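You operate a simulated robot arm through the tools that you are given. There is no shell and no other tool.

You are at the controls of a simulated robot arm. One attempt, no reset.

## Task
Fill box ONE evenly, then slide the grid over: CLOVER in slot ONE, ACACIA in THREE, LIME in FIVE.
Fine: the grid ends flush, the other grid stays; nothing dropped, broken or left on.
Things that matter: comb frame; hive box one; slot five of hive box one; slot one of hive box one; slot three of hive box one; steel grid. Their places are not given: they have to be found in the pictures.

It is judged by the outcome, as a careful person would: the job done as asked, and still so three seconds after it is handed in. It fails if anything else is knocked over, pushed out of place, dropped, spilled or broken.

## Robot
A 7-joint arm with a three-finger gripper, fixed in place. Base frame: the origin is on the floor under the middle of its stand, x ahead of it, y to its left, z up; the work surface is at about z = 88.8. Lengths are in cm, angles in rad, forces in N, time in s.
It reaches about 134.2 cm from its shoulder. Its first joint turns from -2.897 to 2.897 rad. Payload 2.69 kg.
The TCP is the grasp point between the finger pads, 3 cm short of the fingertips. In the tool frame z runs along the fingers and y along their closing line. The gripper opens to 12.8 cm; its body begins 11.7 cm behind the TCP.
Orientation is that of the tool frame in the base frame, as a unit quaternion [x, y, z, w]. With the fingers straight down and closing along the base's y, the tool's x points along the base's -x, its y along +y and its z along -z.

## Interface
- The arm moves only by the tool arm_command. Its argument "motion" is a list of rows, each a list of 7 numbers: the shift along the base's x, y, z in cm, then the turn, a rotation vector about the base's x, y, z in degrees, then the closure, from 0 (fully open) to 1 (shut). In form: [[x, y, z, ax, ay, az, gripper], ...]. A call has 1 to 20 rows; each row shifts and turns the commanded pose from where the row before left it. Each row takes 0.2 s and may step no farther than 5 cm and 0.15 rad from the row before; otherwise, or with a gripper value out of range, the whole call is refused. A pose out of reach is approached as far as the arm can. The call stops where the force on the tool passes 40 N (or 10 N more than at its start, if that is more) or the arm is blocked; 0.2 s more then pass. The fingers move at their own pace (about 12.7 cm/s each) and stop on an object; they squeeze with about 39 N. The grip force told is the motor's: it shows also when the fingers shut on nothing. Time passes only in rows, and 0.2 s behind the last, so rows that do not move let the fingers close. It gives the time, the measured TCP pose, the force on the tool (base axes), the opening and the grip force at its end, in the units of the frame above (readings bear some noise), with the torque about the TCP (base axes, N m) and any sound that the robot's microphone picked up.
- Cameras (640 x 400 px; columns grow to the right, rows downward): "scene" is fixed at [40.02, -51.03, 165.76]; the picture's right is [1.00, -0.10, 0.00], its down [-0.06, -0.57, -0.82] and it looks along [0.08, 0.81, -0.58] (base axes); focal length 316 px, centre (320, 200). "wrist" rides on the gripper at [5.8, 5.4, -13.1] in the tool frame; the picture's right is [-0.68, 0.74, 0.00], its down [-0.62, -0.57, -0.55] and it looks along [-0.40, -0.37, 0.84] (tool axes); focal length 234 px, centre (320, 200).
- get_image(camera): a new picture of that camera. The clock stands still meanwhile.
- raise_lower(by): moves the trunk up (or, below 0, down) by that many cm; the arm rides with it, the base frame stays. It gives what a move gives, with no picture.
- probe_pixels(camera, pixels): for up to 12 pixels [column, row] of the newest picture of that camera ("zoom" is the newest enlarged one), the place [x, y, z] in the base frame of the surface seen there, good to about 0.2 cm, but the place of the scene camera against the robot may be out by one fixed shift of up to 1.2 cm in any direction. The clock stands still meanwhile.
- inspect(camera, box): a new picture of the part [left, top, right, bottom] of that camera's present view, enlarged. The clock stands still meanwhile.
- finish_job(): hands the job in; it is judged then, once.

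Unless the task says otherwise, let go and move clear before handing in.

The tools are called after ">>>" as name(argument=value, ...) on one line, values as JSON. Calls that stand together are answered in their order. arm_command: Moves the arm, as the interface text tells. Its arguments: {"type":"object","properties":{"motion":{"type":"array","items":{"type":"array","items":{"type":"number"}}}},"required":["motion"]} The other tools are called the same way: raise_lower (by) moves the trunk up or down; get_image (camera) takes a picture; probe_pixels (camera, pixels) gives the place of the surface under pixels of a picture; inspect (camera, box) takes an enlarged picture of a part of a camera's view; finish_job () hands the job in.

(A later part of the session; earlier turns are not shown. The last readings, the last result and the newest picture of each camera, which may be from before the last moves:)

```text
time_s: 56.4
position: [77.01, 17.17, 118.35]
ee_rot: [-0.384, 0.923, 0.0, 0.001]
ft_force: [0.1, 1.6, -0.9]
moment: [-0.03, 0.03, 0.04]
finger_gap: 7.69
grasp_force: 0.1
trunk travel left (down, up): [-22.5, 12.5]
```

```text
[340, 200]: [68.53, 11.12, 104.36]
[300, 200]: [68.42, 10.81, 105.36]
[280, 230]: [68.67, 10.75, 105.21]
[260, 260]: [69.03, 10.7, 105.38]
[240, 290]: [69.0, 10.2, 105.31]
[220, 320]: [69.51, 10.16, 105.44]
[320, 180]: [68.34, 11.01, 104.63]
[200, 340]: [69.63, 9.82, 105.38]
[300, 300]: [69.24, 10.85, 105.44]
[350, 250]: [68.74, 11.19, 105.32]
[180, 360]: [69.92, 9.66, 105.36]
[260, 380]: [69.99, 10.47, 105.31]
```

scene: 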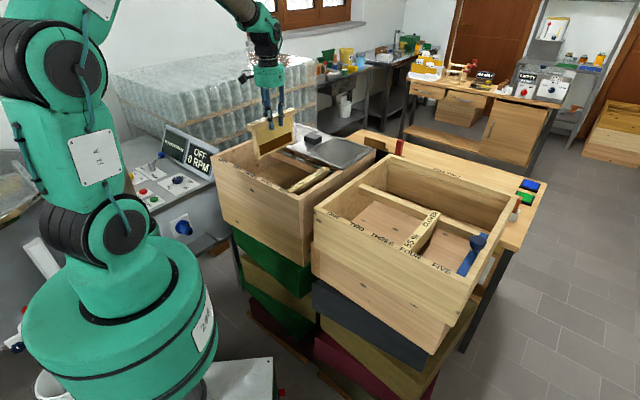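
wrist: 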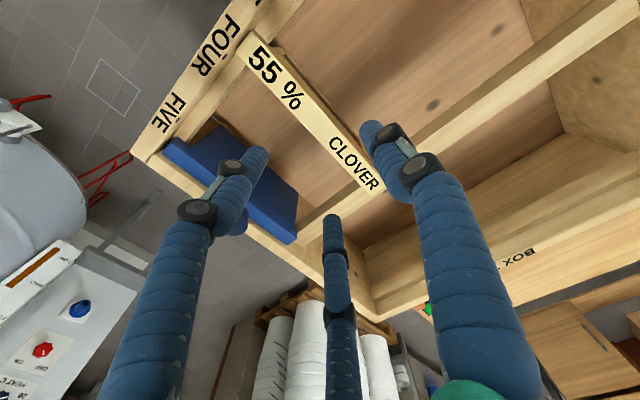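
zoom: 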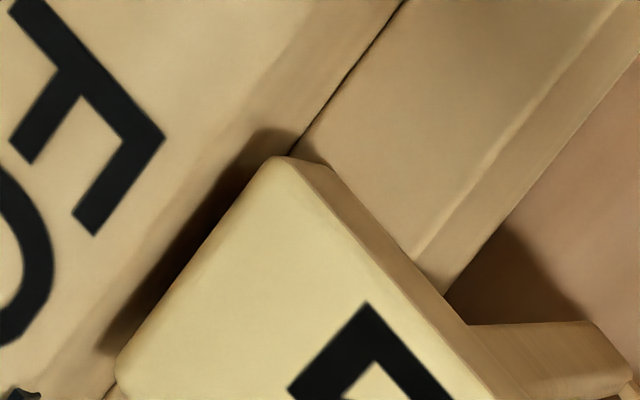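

CLOVER's edges are A 40.45–42.9 (centre 41.7). I'll shift the TCP +0.25 along a to 42.6 and descend to grip height.

>>> arm_command(motion=[[0.18, -0.18, -2, 0, 0, 0, 0.4], [0, 0, -2, 0, 0, 0, 0.4], [0, 0, -2, 0, 0, 0, 0.4], [0, 0, -2, 0, 0, 0, 0.4], [0, 0, -2, 0, 0, 0, 0.4], [0, 0, -1.2, 0, 0, 0, 0.4], [0, 0, -1, 0, 0, 0, 0.4], [0, 0, -1, 0, 0, 0, 0.4], [0, 0, -0.4, 0, 0, 0, 0.4], [0, 0, 0, 0, 0, 0, 0.4]])

>>> get_image(camera="wrist")

>>> inspect(camera="scene", box=[350, 150, 510, 270])

```text
time_s: 58.6
position: [77.17, 16.97, 104.75]
ee_rot: [-0.383, 0.924, -0.001, 0.001]
ft_force: [0.3, 0.2, 0.4]
moment: [-0.03, 0.02, 0.0]
finger_gap: 7.66
grasp_force: 0.1
trunk travel left (down, up): [-22.5, 12.5]
```

```text
taken
```

wrist: 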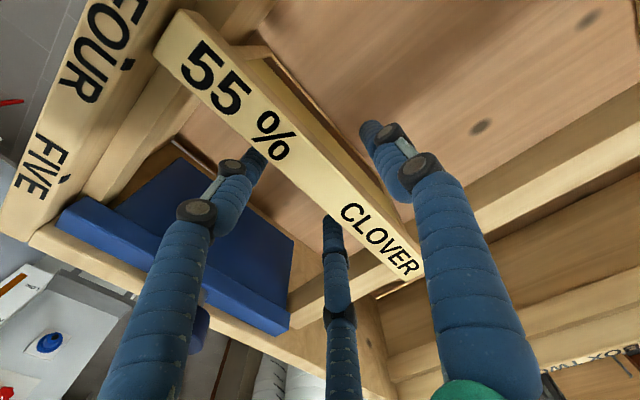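

```text
3.33 times, centred on (430, 210) of scene
```

zoom: 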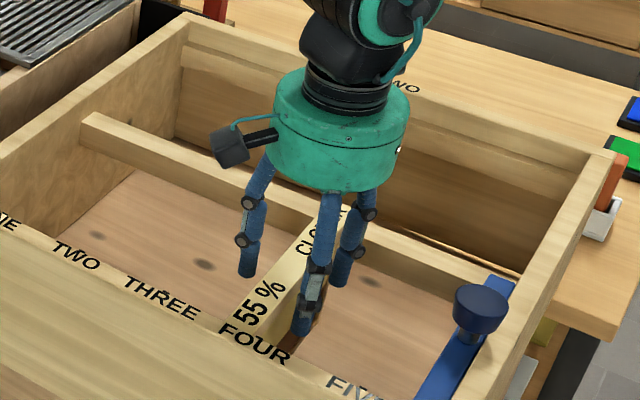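

Fingers are astride CLOVER with no contact. Closing on it, then lifting slowly.

>>> arm_command(motion=[[0, 0, -0.1, 0, 0, 0, 0.5], [0, 0, 0, 0, 0, 0, 0.65], [0, 0, 0, 0, 0, 0, 0.8], [0, 0, 0, 0, 0, 0, 1], [0, 0, 0, 0, 0, 0, 1], [0, 0, 0, 0, 0, 0, 1]])

>>> arm_command(motion=[[0, 0, 0.5, 0, 0, 0, 1], [0, 0, 1, 0, 0, 0, 1], [0, 0, 1.5, 0, 0, 0, 1], [0, 0, 2, 0, 0, 0, 1], [0, 0, 2, 0, 0, 0, 1], [0, 0, 2, 0, 0, 0, 1], [0, 0, 2, 0, 0, 0, 1], [0, 0, 2, 0, 0, 0, 1], [0, 0, 2, 0, 0, 0, 1], [0, 0, 2, 0, 0, 0, 1], [0, 0, 2, 0, 0, 0, 1], [0, 0, 0.5, 0, 0, 0, 1], [0, 0, 0, 0, 0, 0, 1]])

>>> get_image(camera="wrist")

>>> inspect(camera="wrist", box=[180, 50, 308, 130])

>>> probe_pixels(camera="zoom", pixels=[[300, 115], [310, 124], [395, 200], [404, 209], [485, 285], [495, 294], [125, 270], [135, 280], [180, 318], [190, 328], [225, 365], [235, 375]])

```text
time_s: 60.0
position: [77.2, 16.99, 104.58]
ee_rot: [-0.384, 0.923, 0.0, 0.001]
ft_force: [0.4, -0.1, 0.5]
moment: [0.07, 0.06, -0.11]
finger_gap: 3.78
grasp_force: 39.1
trunk travel left (down, up): [-22.5, 12.5]
```

```text
time_s: 62.8
position: [77.26, 17.08, 124.02]
ee_rot: [-0.384, 0.923, -0.001, 0.001]
ft_force: [-0.1, -0.1, -4.9]
moment: [-0.02, 0.04, -0.03]
finger_gap: 3.78
grasp_force: 39.0
trunk travel left (down, up): [-22.5, 12.5]
```

```text
taken
```

wrist: 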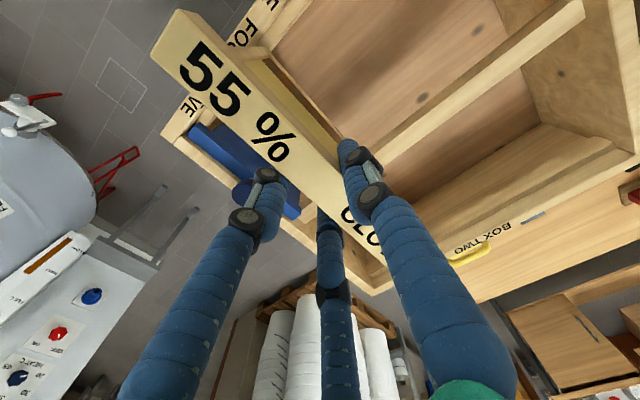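

```text
5.00 times, centred on (244, 90) of wrist
```

zoom: 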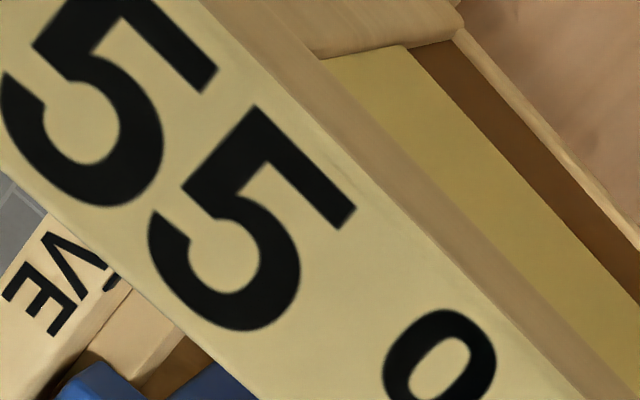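

```text
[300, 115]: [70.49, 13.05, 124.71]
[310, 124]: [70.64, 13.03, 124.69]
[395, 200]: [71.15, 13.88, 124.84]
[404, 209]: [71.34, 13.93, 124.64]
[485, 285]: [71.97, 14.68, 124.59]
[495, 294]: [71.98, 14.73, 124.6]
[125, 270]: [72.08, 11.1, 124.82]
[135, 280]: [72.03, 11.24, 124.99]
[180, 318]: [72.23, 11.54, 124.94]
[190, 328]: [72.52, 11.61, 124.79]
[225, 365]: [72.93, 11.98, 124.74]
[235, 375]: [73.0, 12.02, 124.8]
```

CLOVER is out (4.9 N) with its bar centre at A≈41.8. I'll carry it ΔA≈−78.3 to slot ONE in two legs.

>>> arm_command(motion=[[-1.2, 1.2, 0, 0, 0, 0, 1], [-2.2, 2.21, 0, 0, 0, 0, 1], [-2.2, 2.21, 0, 0, 0, 0, 1], [-2.2, 2.21, 0, 0, 0, 0, 1], [-2.2, 2.21, 0, 0, 0, 0, 1], [-2.2, 2.21, 0, 0, 0, 0, 1], [-2.2, 2.21, 0, 0, 0, 0, 1], [-2.2, 2.21, 0, 0, 0, 0, 1], [-2.2, 2.21, 0, 0, 0, 0, 1], [-2.2, 2.21, 0, 0, 0, 0, 1], [-2.2, 2.21, 0, 0, 0, 0, 1], [-2.2, 2.21, 0, 0, 0, 0, 1], [-2.2, 2.21, 0, 0, 0, 0, 1], [-2.2, 2.21, 0, 0, 0, 0, 1]])

>>> arm_command(motion=[[-2.2, 2.21, 0, 0, 0, 0, 1], [-2.2, 2.21, 0, 0, 0, 0, 1], [-2.2, 2.21, 0, 0, 0, 0, 1], [-2.2, 2.21, 0, 0, 0, 0, 1], [-2.2, 2.21, 0, 0, 0, 0, 1], [-2.2, 2.21, 0, 0, 0, 0, 1], [-2.2, 2.21, 0, 0, 0, 0, 1], [-2.2, 2.21, 0, 0, 0, 0, 1], [-2.2, 2.21, 0, 0, 0, 0, 1], [-2.2, 2.21, 0, 0, 0, 0, 1], [-2.2, 2.21, 0, 0, 0, 0, 1], [-1.19, 1.3, 0, 0, 0, 0, 1], [0, 0, 0, 0, 0, 0, 1]])

>>> get_image(camera="wrist")

>>> get_image(camera="scene")

```text
time_s: 65.8
position: [47.39, 46.89, 124.14]
ee_rot: [-0.384, 0.923, -0.001, 0.001]
ft_force: [0.6, 0.0, -4.8]
moment: [-0.02, -0.02, -0.01]
finger_gap: 3.78
grasp_force: 38.7
trunk travel left (down, up): [-22.5, 12.5]
```

```text
time_s: 68.6
position: [21.9, 72.61, 124.01]
ee_rot: [-0.383, 0.924, 0.0, 0.002]
ft_force: [0.5, -0.4, -4.8]
moment: [-0.02, 0.0, 0.01]
finger_gap: 3.79
grasp_force: 38.7
trunk travel left (down, up): [-22.5, 12.5]
```

```text
taken
```

wrist: 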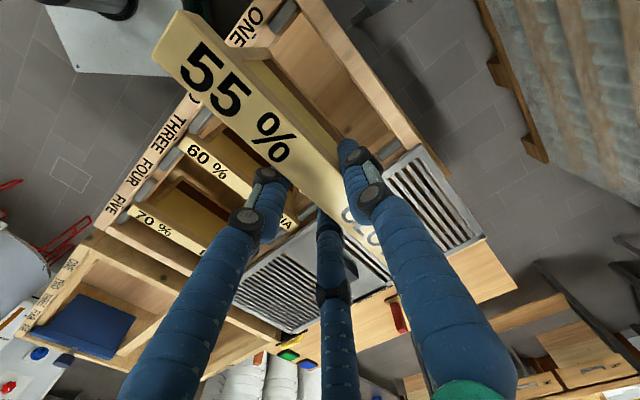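

```text
taken
```

scene: 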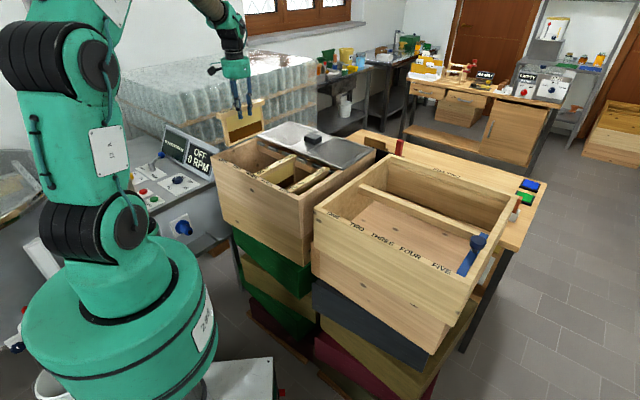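

CLOVER hovers over slot ONE. I'll probe its bar edges and front end here to fine-tune.

>>> inspect(camera="wrist", box=[180, 50, 308, 130])

>>> probe_pixels(camera="zoom", pixels=[[300, 115], [310, 124], [395, 200], [404, 209], [485, 285], [495, 294], [125, 270], [135, 280], [180, 318], [190, 328], [225, 365], [235, 375]])

>>> inspect(camera="wrist", box=[140, 0, 268, 80])

>>> probe_pixels(camera="zoom", pixels=[[190, 75], [175, 100], [155, 135], [130, 175], [110, 210], [90, 245], [75, 270], [200, 65], [260, 120], [240, 90], [100, 310], [130, 340]])

```text
5.00 times, centred on (244, 90) of wrist
```

zoom: 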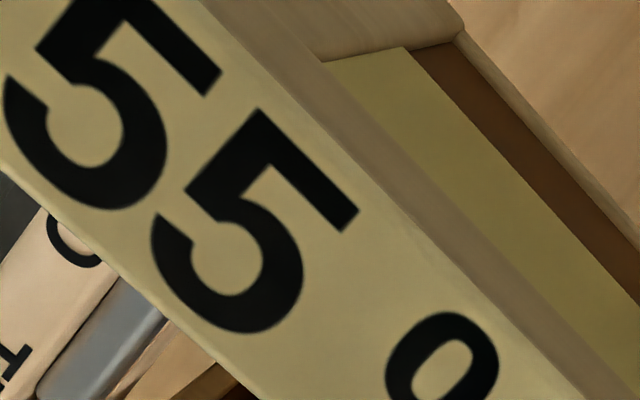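

```text
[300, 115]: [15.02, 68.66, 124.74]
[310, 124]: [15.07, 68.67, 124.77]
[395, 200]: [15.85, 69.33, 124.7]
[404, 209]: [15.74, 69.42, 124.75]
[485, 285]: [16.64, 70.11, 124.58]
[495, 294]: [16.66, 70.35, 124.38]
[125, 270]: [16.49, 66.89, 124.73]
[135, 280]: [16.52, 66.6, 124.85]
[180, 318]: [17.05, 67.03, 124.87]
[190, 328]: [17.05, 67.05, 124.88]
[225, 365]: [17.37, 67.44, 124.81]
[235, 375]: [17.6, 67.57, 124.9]
```

```text
5.00 times, centred on (204, 40) of wrist
```

zoom: 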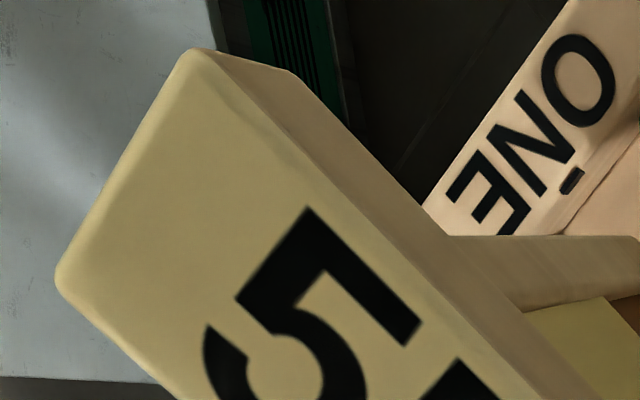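

```text
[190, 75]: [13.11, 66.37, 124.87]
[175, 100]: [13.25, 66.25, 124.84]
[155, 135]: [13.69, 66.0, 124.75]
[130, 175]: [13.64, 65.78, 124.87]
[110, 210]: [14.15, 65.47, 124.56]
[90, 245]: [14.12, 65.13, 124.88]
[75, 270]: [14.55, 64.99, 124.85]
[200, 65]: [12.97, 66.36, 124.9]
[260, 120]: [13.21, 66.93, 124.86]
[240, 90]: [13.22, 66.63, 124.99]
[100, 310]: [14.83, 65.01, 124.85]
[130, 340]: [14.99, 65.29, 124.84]
```

CLOVER's centre is −36.65 against a target of −36.49, and its front end is at B≈56.0. I'll shift +0.17 along a and descend to just above the spacers.

>>> arm_command(motion=[[0.12, -0.12, 0, 0, 0, 0, 1], [0, 0, -2, 0, 0, 0, 1], [0, 0, -2, 0, 0, 0, 1], [0, 0, -2, 0, 0, 0, 1], [0, 0, -2, 0, 0, 0, 1], [0, 0, -2, 0, 0, 0, 1], [0, 0, -2, 0, 0, 0, 1], [0, 0, -1.5, 0, 0, 0, 1], [0, 0, -1, 0, 0, 0, 1], [0, 0, -1, 0, 0, 0, 1], [0, 0, 0, 0, 0, 0, 1]])

>>> get_image(camera="wrist")

>>> inspect(camera="wrist", box=[120, 0, 280, 100])

>>> inspect(camera="scene", box=[200, 80, 340, 190])

```text
time_s: 71.0
position: [22.13, 72.46, 108.49]
ee_rot: [-0.384, 0.924, 0.0, 0.001]
ft_force: [0.1, -0.4, -4.9]
moment: [-0.06, -0.02, 0.0]
finger_gap: 3.78
grasp_force: 39.1
trunk travel left (down, up): [-22.5, 12.5]
```

```text
taken
```

wrist: 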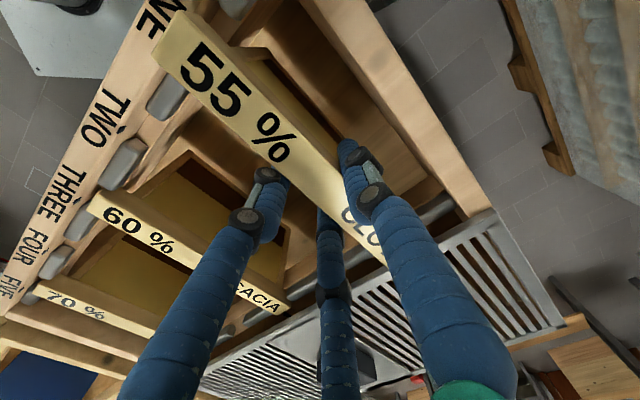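

```text
4.00 times, centred on (200, 50) of wrist
```

zoom: 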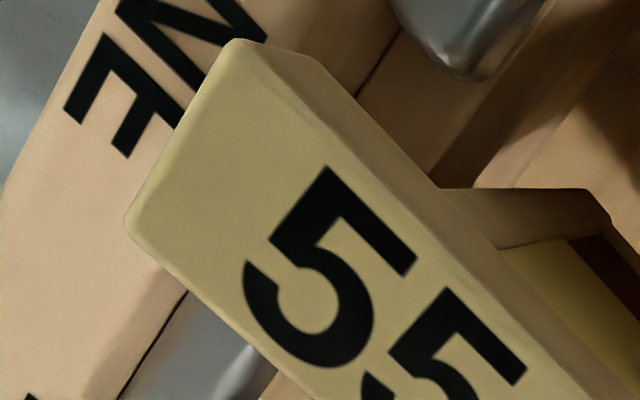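

```text
3.64 times, centred on (270, 135) of scene
```

zoom: 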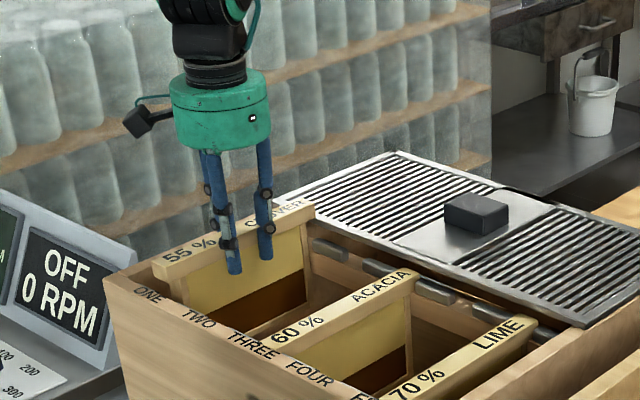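

The pose relative to the spacers matches the two earlier placements. Lowering into slot ONE.

>>> arm_command(motion=[[0, 0, -0.7, 0, 0, 0, 1], [0, 0, -0.8, 0, 0, 0, 1], [0, 0, -0.8, 0, 0, 0, 1], [0, 0, -0.7, 0, 0, 0, 1], [0, 0, -0.5, 0, 0, 0, 1], [0, 0, -0.3, 0, 0, 0, 1], [0, 0, 0, 0, 0, 0, 1]])

>>> arm_command(motion=[[0, 0, -0.15, 0, 0, 0, 1], [0, 0, 0, 0, 0, 0, 1]])

```text
time_s: 72.6
position: [22.0, 72.32, 104.69]
ee_rot: [-0.383, 0.924, -0.001, 0.0]
ft_force: [-0.1, -0.3, -4.3]
moment: [-0.02, -0.03, 0.01]
finger_gap: 3.78
grasp_force: 38.8
trunk travel left (down, up): [-22.5, 12.5]
```

```text
time_s: 73.2
position: [22.1, 72.43, 104.6]
ee_rot: [-0.384, 0.924, 0.0, 0.001]
ft_force: [0.4, -1.0, -0.7]
moment: [-0.14, 0.21, 0.03]
finger_gap: 3.76
grasp_force: 39.2
trunk travel left (down, up): [-22.5, 12.5]
```

The weight is nearly off (−0.7 N). One more 0.1 cm, then look.

>>> arm_command(motion=[[0, 0, -0.1, 0, 0, 0, 1], [0, 0, 0, 0, 0, 0, 1]])

>>> get_image(camera="wrist")

>>> inspect(camera="wrist", box=[100, 0, 260, 100])

>>> probe_pixels(camera="zoom", pixels=[[350, 100], [330, 160], [280, 180], [400, 250], [420, 120], [250, 210], [470, 320], [230, 190], [180, 260], [450, 20], [100, 330], [380, 60]])

```text
time_s: 73.8
position: [22.13, 72.49, 104.68]
ee_rot: [-0.384, 0.923, 0.0, 0.002]
ft_force: [1.3, -3.3, 13.1]
moment: [-0.37, 0.76, 0.06]
finger_gap: 3.8
grasp_force: 39.3
trunk travel left (down, up): [-22.5, 12.5]
```

```text
taken
```

wrist: 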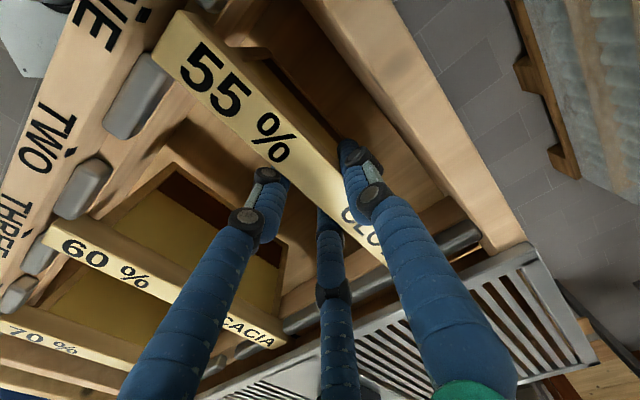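

```text
4.00 times, centred on (180, 50) of wrist
```

zoom: 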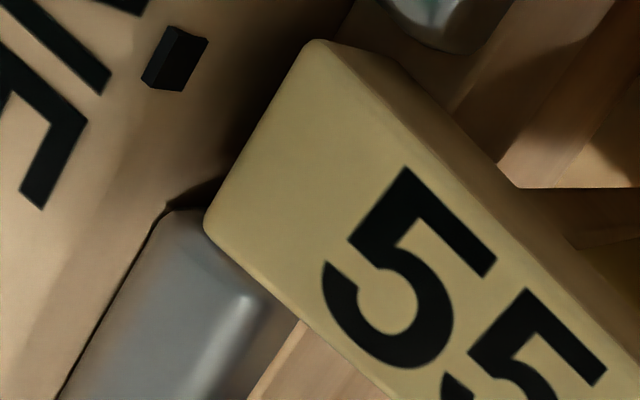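

```text
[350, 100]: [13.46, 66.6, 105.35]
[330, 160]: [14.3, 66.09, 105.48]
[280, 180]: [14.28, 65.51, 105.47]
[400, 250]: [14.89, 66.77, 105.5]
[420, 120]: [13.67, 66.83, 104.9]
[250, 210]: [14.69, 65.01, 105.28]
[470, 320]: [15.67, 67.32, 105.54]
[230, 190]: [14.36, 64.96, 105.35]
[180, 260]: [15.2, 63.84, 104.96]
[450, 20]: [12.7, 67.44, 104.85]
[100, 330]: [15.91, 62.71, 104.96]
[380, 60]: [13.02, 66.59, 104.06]
```

CLOVER is seated (Fz +13 N, bar top z≈105.4). I'll ease off and open only to about 5.1 cm because the side wall is close to the thumb.

>>> arm_command(motion=[[0, 0, 0.1, 0, 0, 0, 1], [0, 0, 0, 0, 0, 0, 0.7], [0, 0, 0, 0, 0, 0, 0.6], [0, 0, 0, 0, 0, 0, 0.6]])

>>> get_image(camera="wrist")

```text
time_s: 74.8
position: [22.04, 72.46, 104.59]
ee_rot: [-0.384, 0.923, 0.001, 0.001]
ft_force: [-0.4, -0.5, -0.1]
moment: [0.01, 0.01, -0.01]
finger_gap: 5.13
grasp_force: 0.0
trunk travel left (down, up): [-22.5, 12.5]
```

```text
taken
```

wrist: 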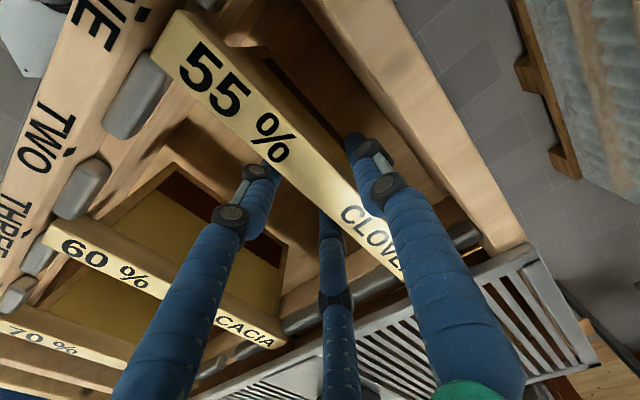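

Released with no force on the tool. Rising straight up slowly at first.

>>> arm_command(motion=[[0, 0, 0.5, 0, 0, 0, 0.6], [0, 0, 0.7, 0, 0, 0, 0.6], [0, 0, 1, 0, 0, 0, 0.6], [0, 0, 1.5, 0, 0, 0, 0.6], [0, 0, 2, 0, 0, 0, 0.6], [0, 0, 3, 0, 0, 0, 0.5], [0, 0, 3, 0, 0, 0, 0.4], [0, 0, 3, 0, 0, 0, 0.4], [0, 0, 3, 0, 0, 0, 0.4]])

>>> get_image(camera="wrist")

>>> inspect(camera="scene", box=[200, 100, 380, 220])

```text
time_s: 76.8
position: [22.13, 72.39, 122.24]
ee_rot: [-0.383, 0.924, 0.0, 0.001]
ft_force: [-0.2, 0.6, 0.0]
moment: [0.01, 0.05, 0.03]
finger_gap: 7.68
grasp_force: 0.1
trunk travel left (down, up): [-22.5, 12.5]
```

```text
taken
```

wrist: 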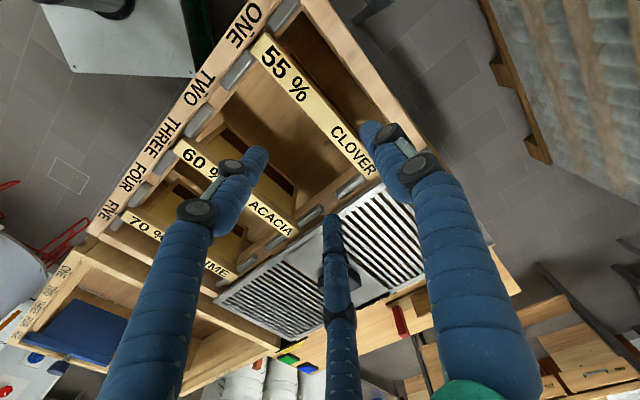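

```text
3.33 times, centred on (290, 160) of scene
```

zoom: 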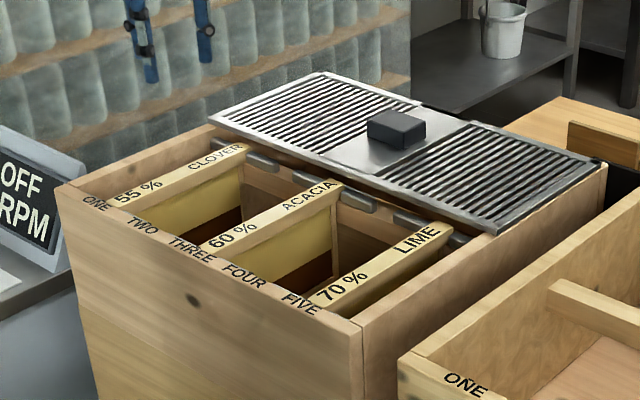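

All three frames are in their slots: CLOVER ONE, ACACIA THREE, LIME FIVE. Now the grid: I'll move to get a clear look at its handle from above.

>>> probe_pixels(camera="wrist", pixels=[[262, 45], [270, 55], [315, 110], [365, 165], [373, 175], [190, 155], [285, 222], [130, 215], [220, 268]])

>>> arm_command(motion=[[3, 1, 1, 0, 0, 0, 0.1], [3, 1, 1, 0, 0, 0, 0], [3, 1, 1, 0, 0, 0, 0], [3, 0.5, 0, 0, 0, 0, 0], [0, 0, 0, 0, 0, 0, 0]])

>>> get_image(camera="wrist")

```text
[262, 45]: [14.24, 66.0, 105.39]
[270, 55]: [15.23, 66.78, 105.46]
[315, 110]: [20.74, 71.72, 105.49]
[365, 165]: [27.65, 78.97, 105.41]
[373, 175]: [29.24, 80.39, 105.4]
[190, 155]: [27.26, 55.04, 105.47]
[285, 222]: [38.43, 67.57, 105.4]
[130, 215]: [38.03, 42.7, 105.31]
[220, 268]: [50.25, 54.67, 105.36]
```

```text
time_s: 78.0
position: [34.28, 75.97, 125.17]
ee_rot: [-0.383, 0.924, 0.0, 0.001]
ft_force: [1.2, -0.7, -0.1]
moment: [0.02, 0.09, 0.02]
finger_gap: 12.77
grasp_force: 0.0
trunk travel left (down, up): [-22.5, 12.5]
```

```text
taken
```

wrist: 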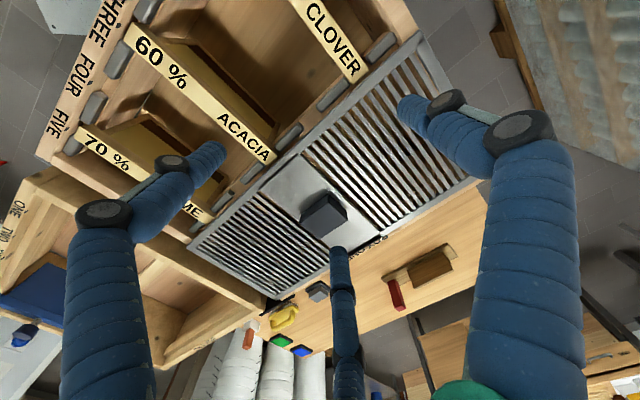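

All three bars read z≈105.4 at both ends. The handle is well visible at (325,213); zooming to size it.

>>> inspect(camera="wrist", box=[276, 182, 372, 242])

>>> probe_pixels(camera="zoom", pixels=[[330, 100], [170, 195], [460, 195], [290, 300], [320, 200], [240, 140], [400, 140], [220, 250], [380, 260], [280, 340], [460, 230], [170, 260]])

>>> inspect(camera="scene", box=[280, 120, 340, 160])

```text
6.67 times, centred on (324, 212) of wrist
```

zoom: 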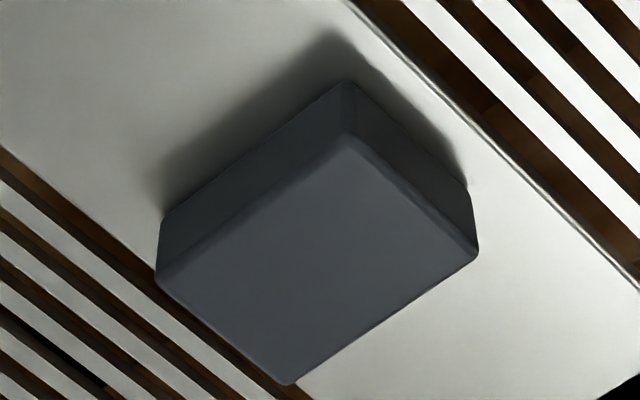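

```text
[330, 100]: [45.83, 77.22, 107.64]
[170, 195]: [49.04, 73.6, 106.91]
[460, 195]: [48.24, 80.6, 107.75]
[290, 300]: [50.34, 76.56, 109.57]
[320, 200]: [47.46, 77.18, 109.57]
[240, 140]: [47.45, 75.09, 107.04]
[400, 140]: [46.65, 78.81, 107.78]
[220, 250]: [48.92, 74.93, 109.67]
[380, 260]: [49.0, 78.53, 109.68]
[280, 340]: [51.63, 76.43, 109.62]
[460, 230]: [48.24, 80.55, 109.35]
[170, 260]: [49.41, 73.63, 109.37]
```

```text
10.00 times, centred on (310, 140) of scene
```

zoom: 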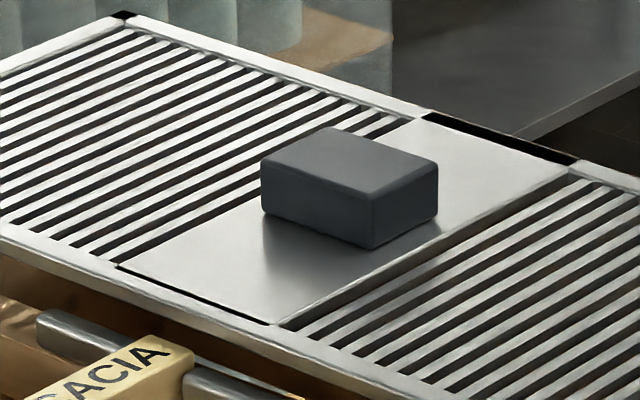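

The handle is about 5.8 cm (along A, −22.9…−17.1) by 4.3 cm (along B, 87.0…91.3), with its top at z≈109.65. Before gripping, I'll measure the grid and box edges precisely to decide what flush means.

>>> inspect(camera="wrist", box=[340, 220, 404, 260])

>>> probe_pixels(camera="zoom", pixels=[[350, 130], [370, 150], [380, 160], [390, 170], [400, 180], [410, 195], [420, 210], [430, 220], [300, 200], [310, 215], [320, 230], [330, 240]])

>>> inspect(camera="wrist", box=[250, 150, 314, 190])

>>> probe_pixels(camera="zoom", pixels=[[320, 200], [300, 190], [280, 180], [310, 210], [330, 220], [340, 240], [350, 260], [250, 250], [260, 265], [270, 280], [400, 130], [410, 150]])

```text
10.00 times, centred on (372, 240) of wrist
```

zoom: 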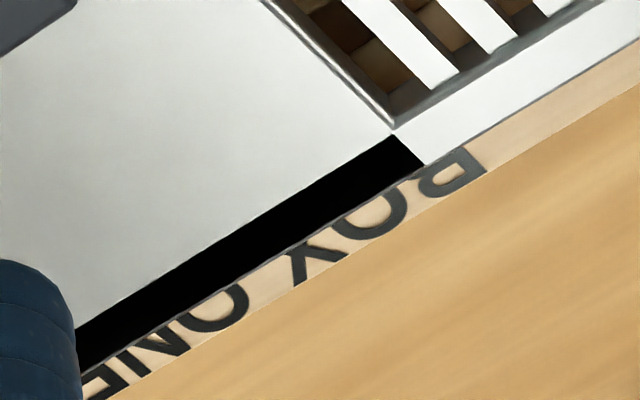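

```text
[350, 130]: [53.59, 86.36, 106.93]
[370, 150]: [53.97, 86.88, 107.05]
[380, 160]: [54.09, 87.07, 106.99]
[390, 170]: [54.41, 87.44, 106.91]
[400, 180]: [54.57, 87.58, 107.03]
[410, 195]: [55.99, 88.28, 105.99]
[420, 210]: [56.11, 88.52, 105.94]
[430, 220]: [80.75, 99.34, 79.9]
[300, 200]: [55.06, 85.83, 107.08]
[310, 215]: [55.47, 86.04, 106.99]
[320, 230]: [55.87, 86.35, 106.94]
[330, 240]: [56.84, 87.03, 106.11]
```

```text
10.00 times, centred on (282, 170) of wrist
```

zoom: 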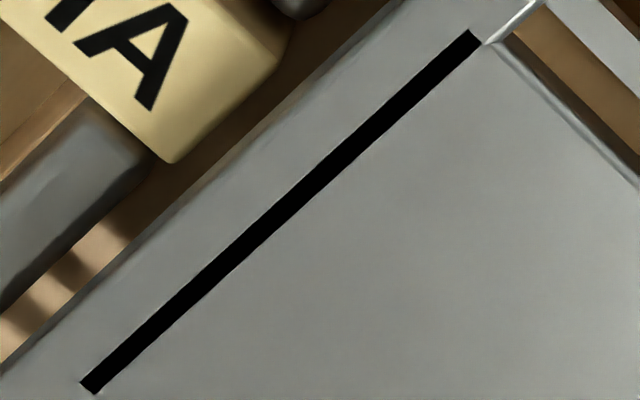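

```text
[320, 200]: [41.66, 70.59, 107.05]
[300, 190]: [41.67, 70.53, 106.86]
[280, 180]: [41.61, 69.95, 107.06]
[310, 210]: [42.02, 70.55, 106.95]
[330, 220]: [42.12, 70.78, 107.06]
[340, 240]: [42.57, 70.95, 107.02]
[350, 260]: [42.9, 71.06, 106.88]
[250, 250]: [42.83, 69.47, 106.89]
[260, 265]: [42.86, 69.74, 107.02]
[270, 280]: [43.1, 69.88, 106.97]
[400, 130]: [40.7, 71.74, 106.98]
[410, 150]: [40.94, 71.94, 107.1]
```

Rear edge of grid is at B≈100.65 and the box's rear outer edge ≈102.3. Now the grid's front edge, and the box's outer edges at both ends.

>>> inspect(camera="wrist", box=[250, 150, 314, 190])

>>> probe_pixels(camera="zoom", pixels=[[270, 180], [262, 172], [254, 164], [246, 156], [238, 148], [230, 140], [222, 132], [120, 270], [112, 262], [104, 254], [330, 90], [322, 82]])

>>> inspect(camera="wrist", box=[30, 60, 130, 180])

>>> get_image(camera="wrist")

```text
10.00 times, centred on (282, 170) of wrist
```

zoom: 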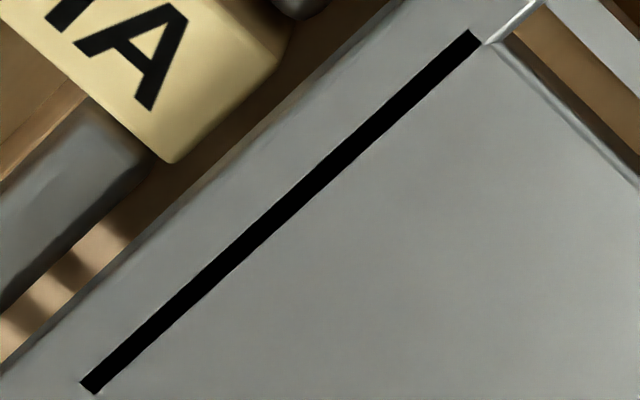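

```text
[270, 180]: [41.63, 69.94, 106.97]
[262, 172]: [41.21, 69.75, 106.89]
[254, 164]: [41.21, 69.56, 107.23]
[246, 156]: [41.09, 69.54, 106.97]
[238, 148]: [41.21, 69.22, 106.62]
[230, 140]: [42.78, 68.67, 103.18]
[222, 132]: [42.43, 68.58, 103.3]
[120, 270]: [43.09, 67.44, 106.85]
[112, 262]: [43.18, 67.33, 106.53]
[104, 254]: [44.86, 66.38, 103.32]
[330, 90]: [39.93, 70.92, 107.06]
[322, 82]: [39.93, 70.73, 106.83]
```

```text
3.33 times, centred on (80, 120) of wrist
```

zoom: 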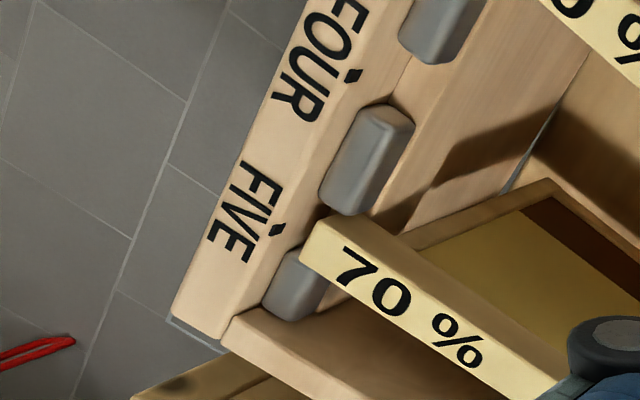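

```text
taken
```

wrist: 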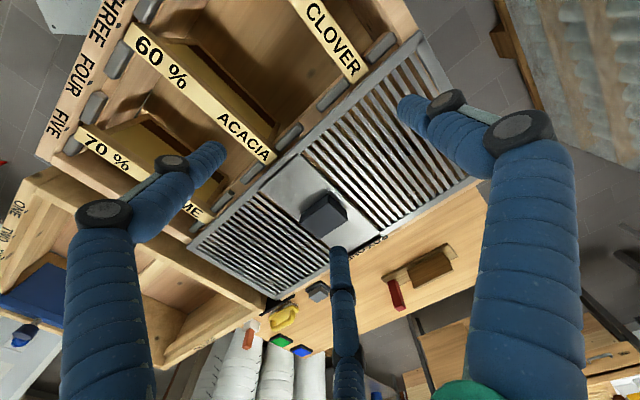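

The grid spans B 78.1–100.65 (22.55 wide), while the box spans B 53.4–102.35, so mirrored over the bay it would span 55.1–77.65. Before deciding, I'll check side edges in A and whether it's a single grid.

>>> inspect(camera="scene", box=[330, 140, 380, 175])

>>> inspect(camera="scene", box=[250, 118, 300, 150])

>>> inspect(camera="wrist", box=[400, 20, 440, 50])

>>> inspect(camera="wrist", box=[180, 225, 220, 255])

```text
11.43 times, centred on (355, 158) of scene
```

zoom: 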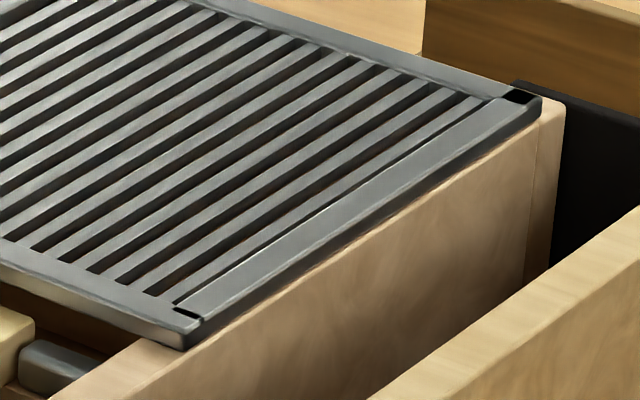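

```text
12.50 times, centred on (275, 134) of scene
```

zoom: 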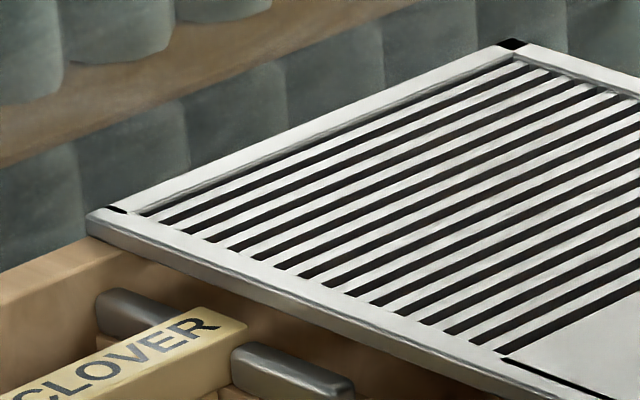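

```text
13.33 times, centred on (420, 35) of wrist
```

zoom: 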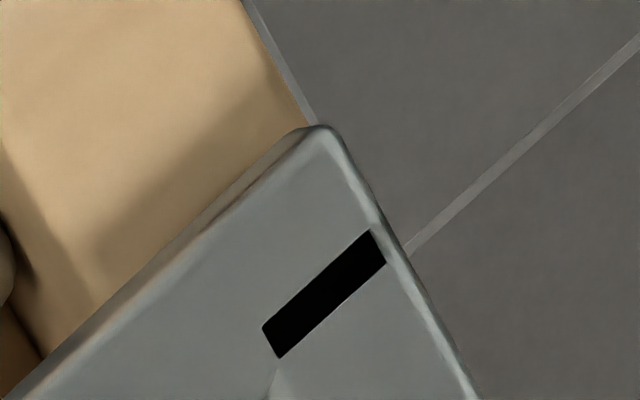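

```text
13.33 times, centred on (200, 240) of wrist
```

zoom: 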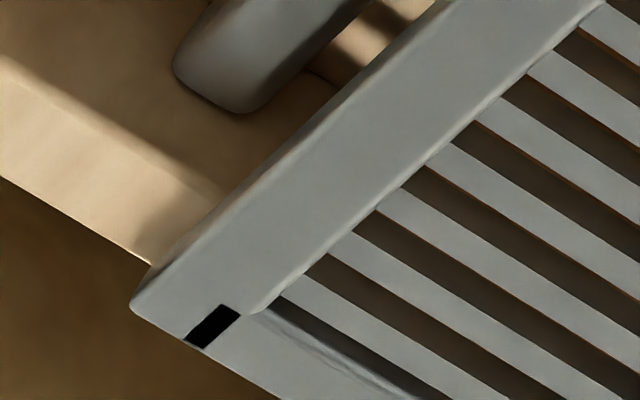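

It's a single grid, flush with the box's sides, sized to the frame bay: 22.55 cm wide, with the bay centre (66.6) exactly half that from the box centre (77.87). I'll grip the handle with the thumb behind it (+B), so I'm turning the tool −90° above the handle.

>>> arm_command(motion=[[1.27, 0.05, 0, 0, 0, -8.18, 0.2], [1.27, 0.05, 0, 0, 0, -8.18, 0.2], [1.27, 0.05, 0, 0, 0, -8.18, 0.2], [1.27, 0.05, 0, 0, 0, -8.18, 0.2], [1.27, 0.05, 0, 0, 0, -8.18, 0.2], [1.27, 0.05, 0, 0, 0, -8.18, 0.2], [1.27, 0.05, 0, 0, 0, -8.18, 0.2], [1.27, 0.05, 0, 0, 0, -8.18, 0.2], [1.27, 0.05, 0, 0, 0, -8.18, 0.2], [1.27, 0.05, 0, 0, 0, -8.18, 0.2], [1.27, 0.05, 0, 0, 0, -8.2, 0.2], [0, 0, 0, 0, 0, 0, 0.2]])

>>> get_image(camera="wrist")

>>> get_image(camera="scene")

```text
time_s: 80.6
position: [48.04, 76.43, 125.25]
ee_rot: [0.382, 0.924, 0.0, 0.0]
ft_force: [0.1, -1.1, 0.3]
moment: [0.0, 0.04, 0.01]
finger_gap: 10.23
grasp_force: 0.0
trunk travel left (down, up): [-22.5, 12.5]
```

```text
taken
```

wrist: 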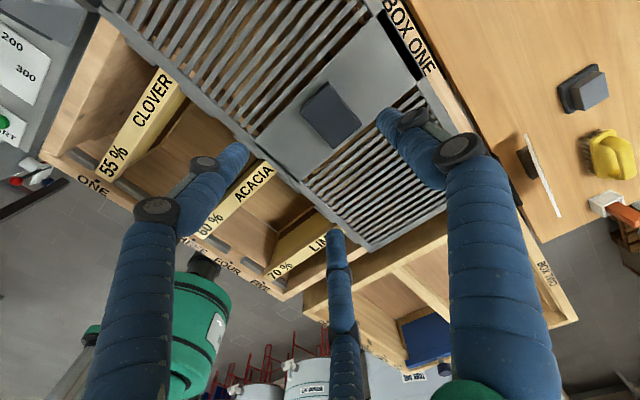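

```text
taken
```

scene: 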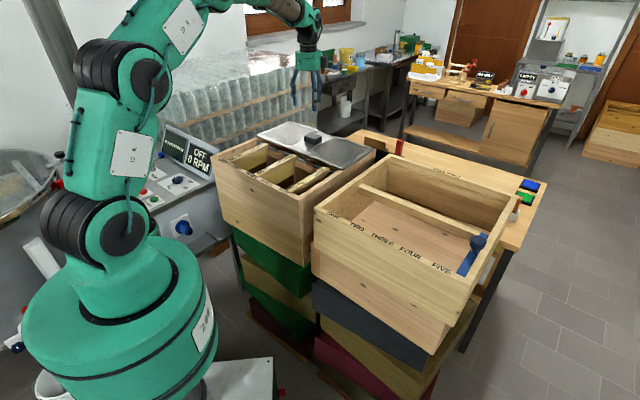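

Yaw is now −45° with the thumb on the rear side. The handle is at (330,113); I'll measure it accurately from this closer view.

>>> inspect(camera="wrist", box=[282, 80, 378, 140])

>>> probe_pixels(camera="zoom", pixels=[[330, 200], [310, 50], [150, 150], [200, 200], [330, 380], [340, 300], [500, 220], [520, 260], [400, 120], [430, 330], [230, 270], [350, 40]])

```text
6.67 times, centred on (330, 110) of wrist
```

zoom: 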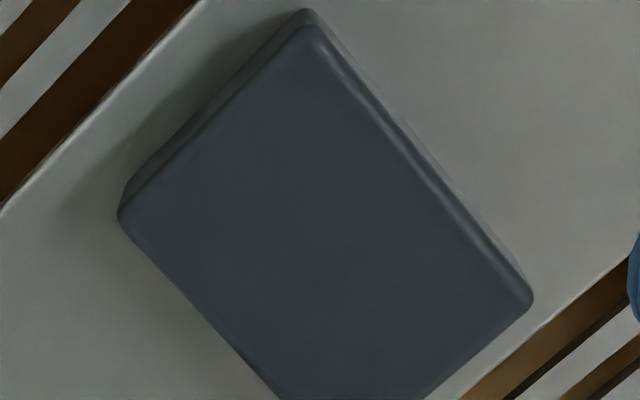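

```text
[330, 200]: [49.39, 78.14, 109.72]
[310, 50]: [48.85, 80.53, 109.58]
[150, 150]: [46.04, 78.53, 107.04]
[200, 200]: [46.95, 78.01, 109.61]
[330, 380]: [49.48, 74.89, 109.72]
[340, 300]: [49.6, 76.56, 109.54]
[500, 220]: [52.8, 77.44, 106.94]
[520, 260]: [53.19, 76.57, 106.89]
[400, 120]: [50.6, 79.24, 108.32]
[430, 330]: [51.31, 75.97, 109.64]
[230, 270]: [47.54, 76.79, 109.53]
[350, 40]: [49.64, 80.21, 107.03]
```

Handle refined: A −22.8…−16.5, B 87.2…91.7 (centre −19.65, 89.45), top z≈109.65. I'll shift the TCP to about (48.66, 76.45) and descend to z≈113 with a 10 cm opening, then check.

>>> arm_command(motion=[[0.55, 0, 0, 0, 0, 0, 0.2], [0, 0, -3, 0, 0, 0, 0.2], [0, 0, -3, 0, 0, 0, 0.2], [0, 0, -3, 0, 0, 0, 0.2], [0, 0, -2, 0, 0, 0, 0.2], [0, 0, -1.2, 0, 0, 0, 0.2], [0, 0, 0, 0, 0, 0, 0.2]])

>>> get_image(camera="wrist")

>>> inspect(camera="scene", box=[260, 80, 360, 170])

```text
time_s: 82.2
position: [48.66, 76.5, 113.31]
ee_rot: [0.382, 0.924, -0.001, 0.0]
ft_force: [0.6, 0.0, -0.8]
moment: [-0.01, 0.01, -0.03]
finger_gap: 10.27
grasp_force: 0.0
trunk travel left (down, up): [-22.5, 12.5]
```

```text
taken
```

wrist: 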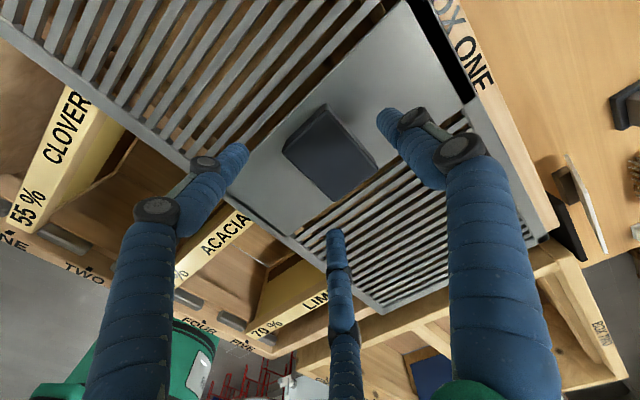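

```text
4.44 times, centred on (310, 125) of scene
```

zoom: 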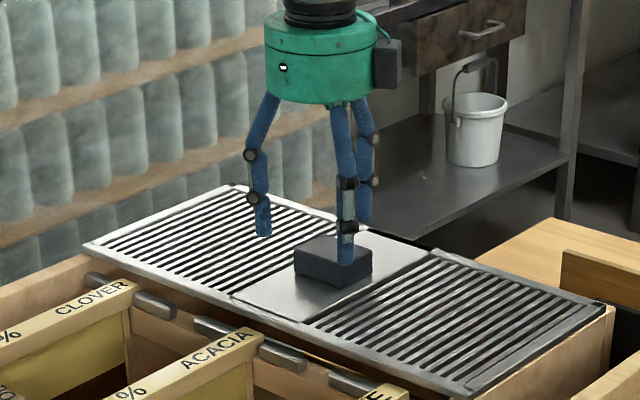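

The fingertips surround the handle with clear margins. Descending the last 2.8 cm to z≈110.5, with tips about 0.5 cm above the plate.

>>> arm_command(motion=[[0, 0, -1, 0, 0, 0, 0.2], [0, 0, -1, 0, 0, 0, 0.2], [0, 0, -0.7, 0, 0, 0, 0.2], [0, 0, 0, 0, 0, 0, 0.2]])

>>> get_image(camera="wrist")

>>> inspect(camera="scene", box=[280, 110, 340, 160])

```text
time_s: 83.2
position: [48.64, 76.42, 110.44]
ee_rot: [0.382, 0.924, -0.001, 0.001]
ft_force: [0.0, 0.8, -0.1]
moment: [0.0, 0.04, -0.02]
finger_gap: 10.23
grasp_force: 0.1
trunk travel left (down, up): [-22.5, 12.5]
```

```text
taken
```

wrist: 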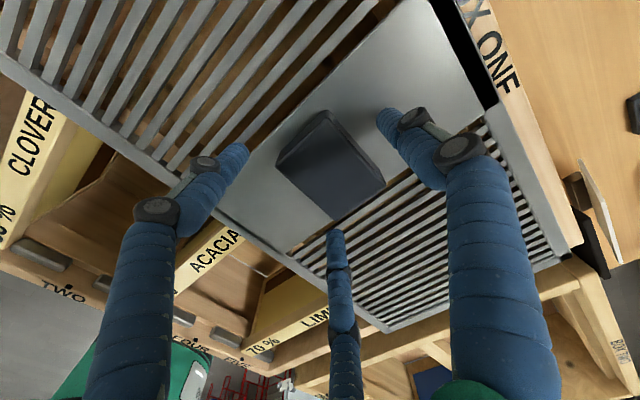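

```text
8.00 times, centred on (310, 135) of scene
```

zoom: 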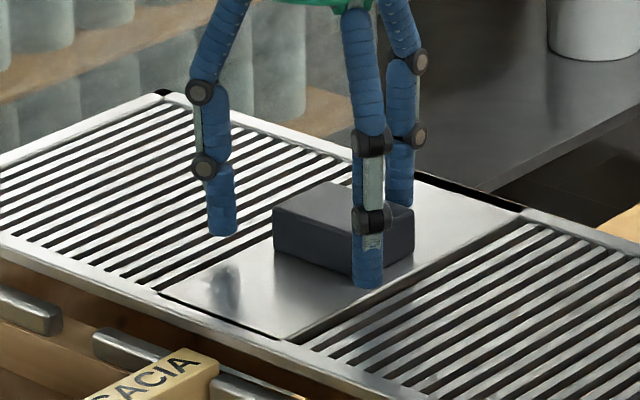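

Fingers are at the right height around the handle. I'll close to just before contact and look at symmetry.

>>> arm_command(motion=[[0, 0, 0, 0, 0, 0, 0.35], [0, 0, 0, 0, 0, 0, 0.44], [0, 0, 0, 0, 0, 0, 0.44]])

>>> inspect(camera="wrist", box=[220, 80, 440, 240])

>>> inspect(camera="scene", box=[280, 110, 340, 160])

```text
time_s: 84.0
position: [48.57, 76.39, 110.44]
ee_rot: [0.382, 0.924, -0.001, -0.001]
ft_force: [0.0, 0.0, 0.6]
moment: [-0.05, -0.02, -0.01]
finger_gap: 7.15
grasp_force: 0.0
trunk travel left (down, up): [-22.5, 12.5]
```

```text
2.50 times, centred on (330, 160) of wrist
```

zoom: 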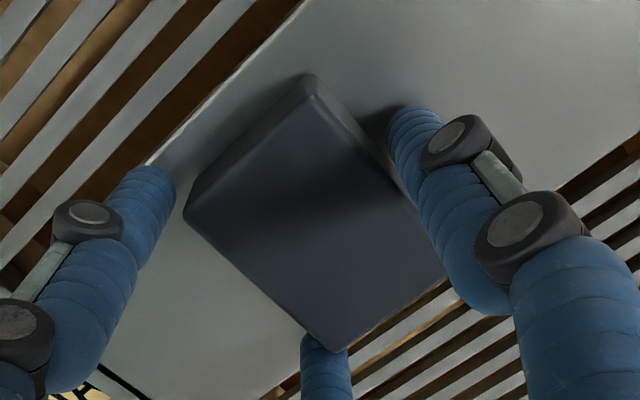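

```text
8.00 times, centred on (310, 135) of scene
```

zoom: 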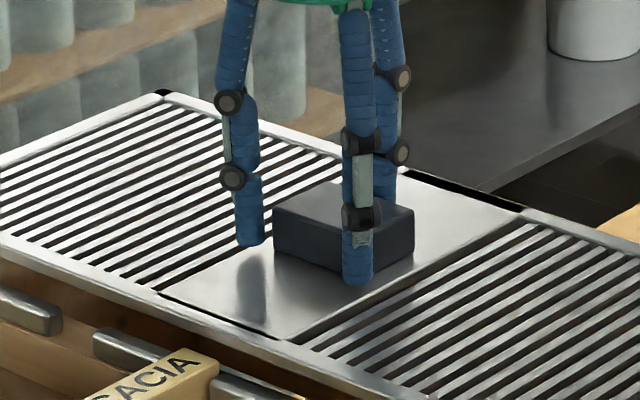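

Symmetric, with no contact yet. Now closing fully on the handle and reading forces.

>>> arm_command(motion=[[0, 0, 0, 0, 0, 0, 0.5], [0, 0, 0, 0, 0, 0, 0.55], [0, 0, 0, 0, 0, 0, 0.7], [0, 0, 0, 0, 0, 0, 1], [0, 0, 0, 0, 0, 0, 1]])

>>> inspect(camera="wrist", box=[220, 80, 440, 240])

>>> inspect(camera="scene", box=[240, 110, 380, 190])

```text
time_s: 85.2
position: [48.73, 76.46, 110.53]
ee_rot: [0.383, 0.924, -0.001, 0.0]
ft_force: [2.4, -0.5, 2.7]
moment: [0.12, -0.11, 0.1]
finger_gap: 6.61
grasp_force: 39.2
trunk travel left (down, up): [-22.5, 12.5]
```

```text
2.50 times, centred on (330, 160) of wrist
```

zoom: 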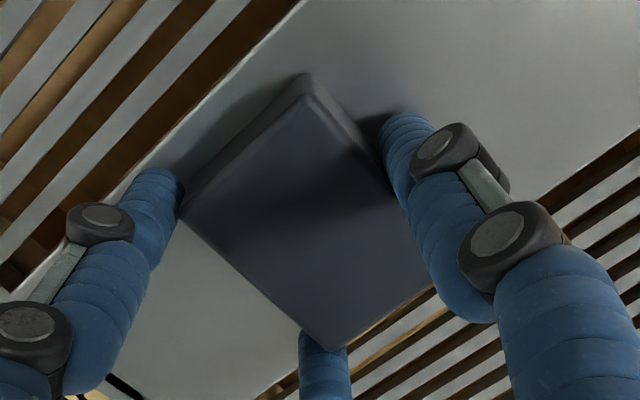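

```text
4.57 times, centred on (310, 150) of scene
```

zoom: 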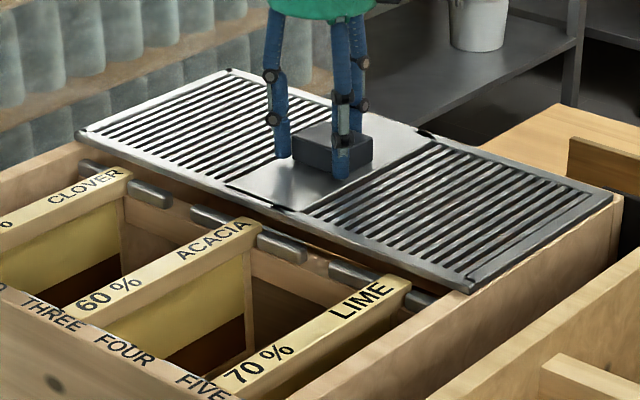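

The handle is firmly held (gap 6.6, 39 N) with negligible side forces. I'll start sliding toward −B gently and watch the drag force.

>>> arm_command(motion=[[-0.2, -0.2, 0, 0, 0, 0, 1], [-0.3, -0.3, 0, 0, 0, 0, 1], [-0.4, -0.4, 0, 0, 0, 0, 1], [-0.4, -0.4, 0, 0, 0, 0, 1]])

>>> inspect(camera="scene", box=[240, 110, 380, 190])

```text
time_s: 86.2
position: [47.3, 75.1, 110.35]
ee_rot: [0.382, 0.924, -0.001, 0.0]
ft_force: [-0.3, -1.5, 0.8]
moment: [0.53, -0.36, -0.04]
finger_gap: 6.62
grasp_force: 38.9
trunk travel left (down, up): [-22.5, 12.5]
```

```text
4.57 times, centred on (310, 150) of scene
```

zoom: 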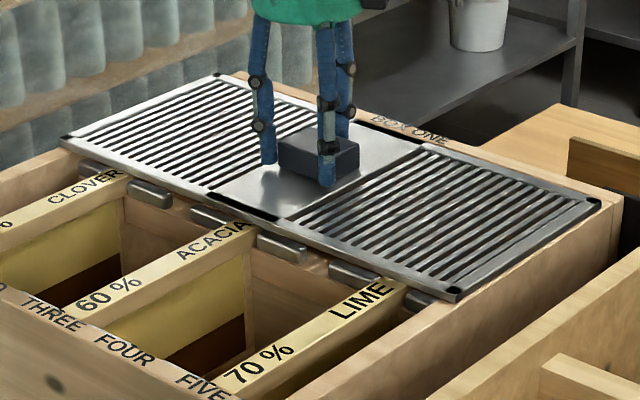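

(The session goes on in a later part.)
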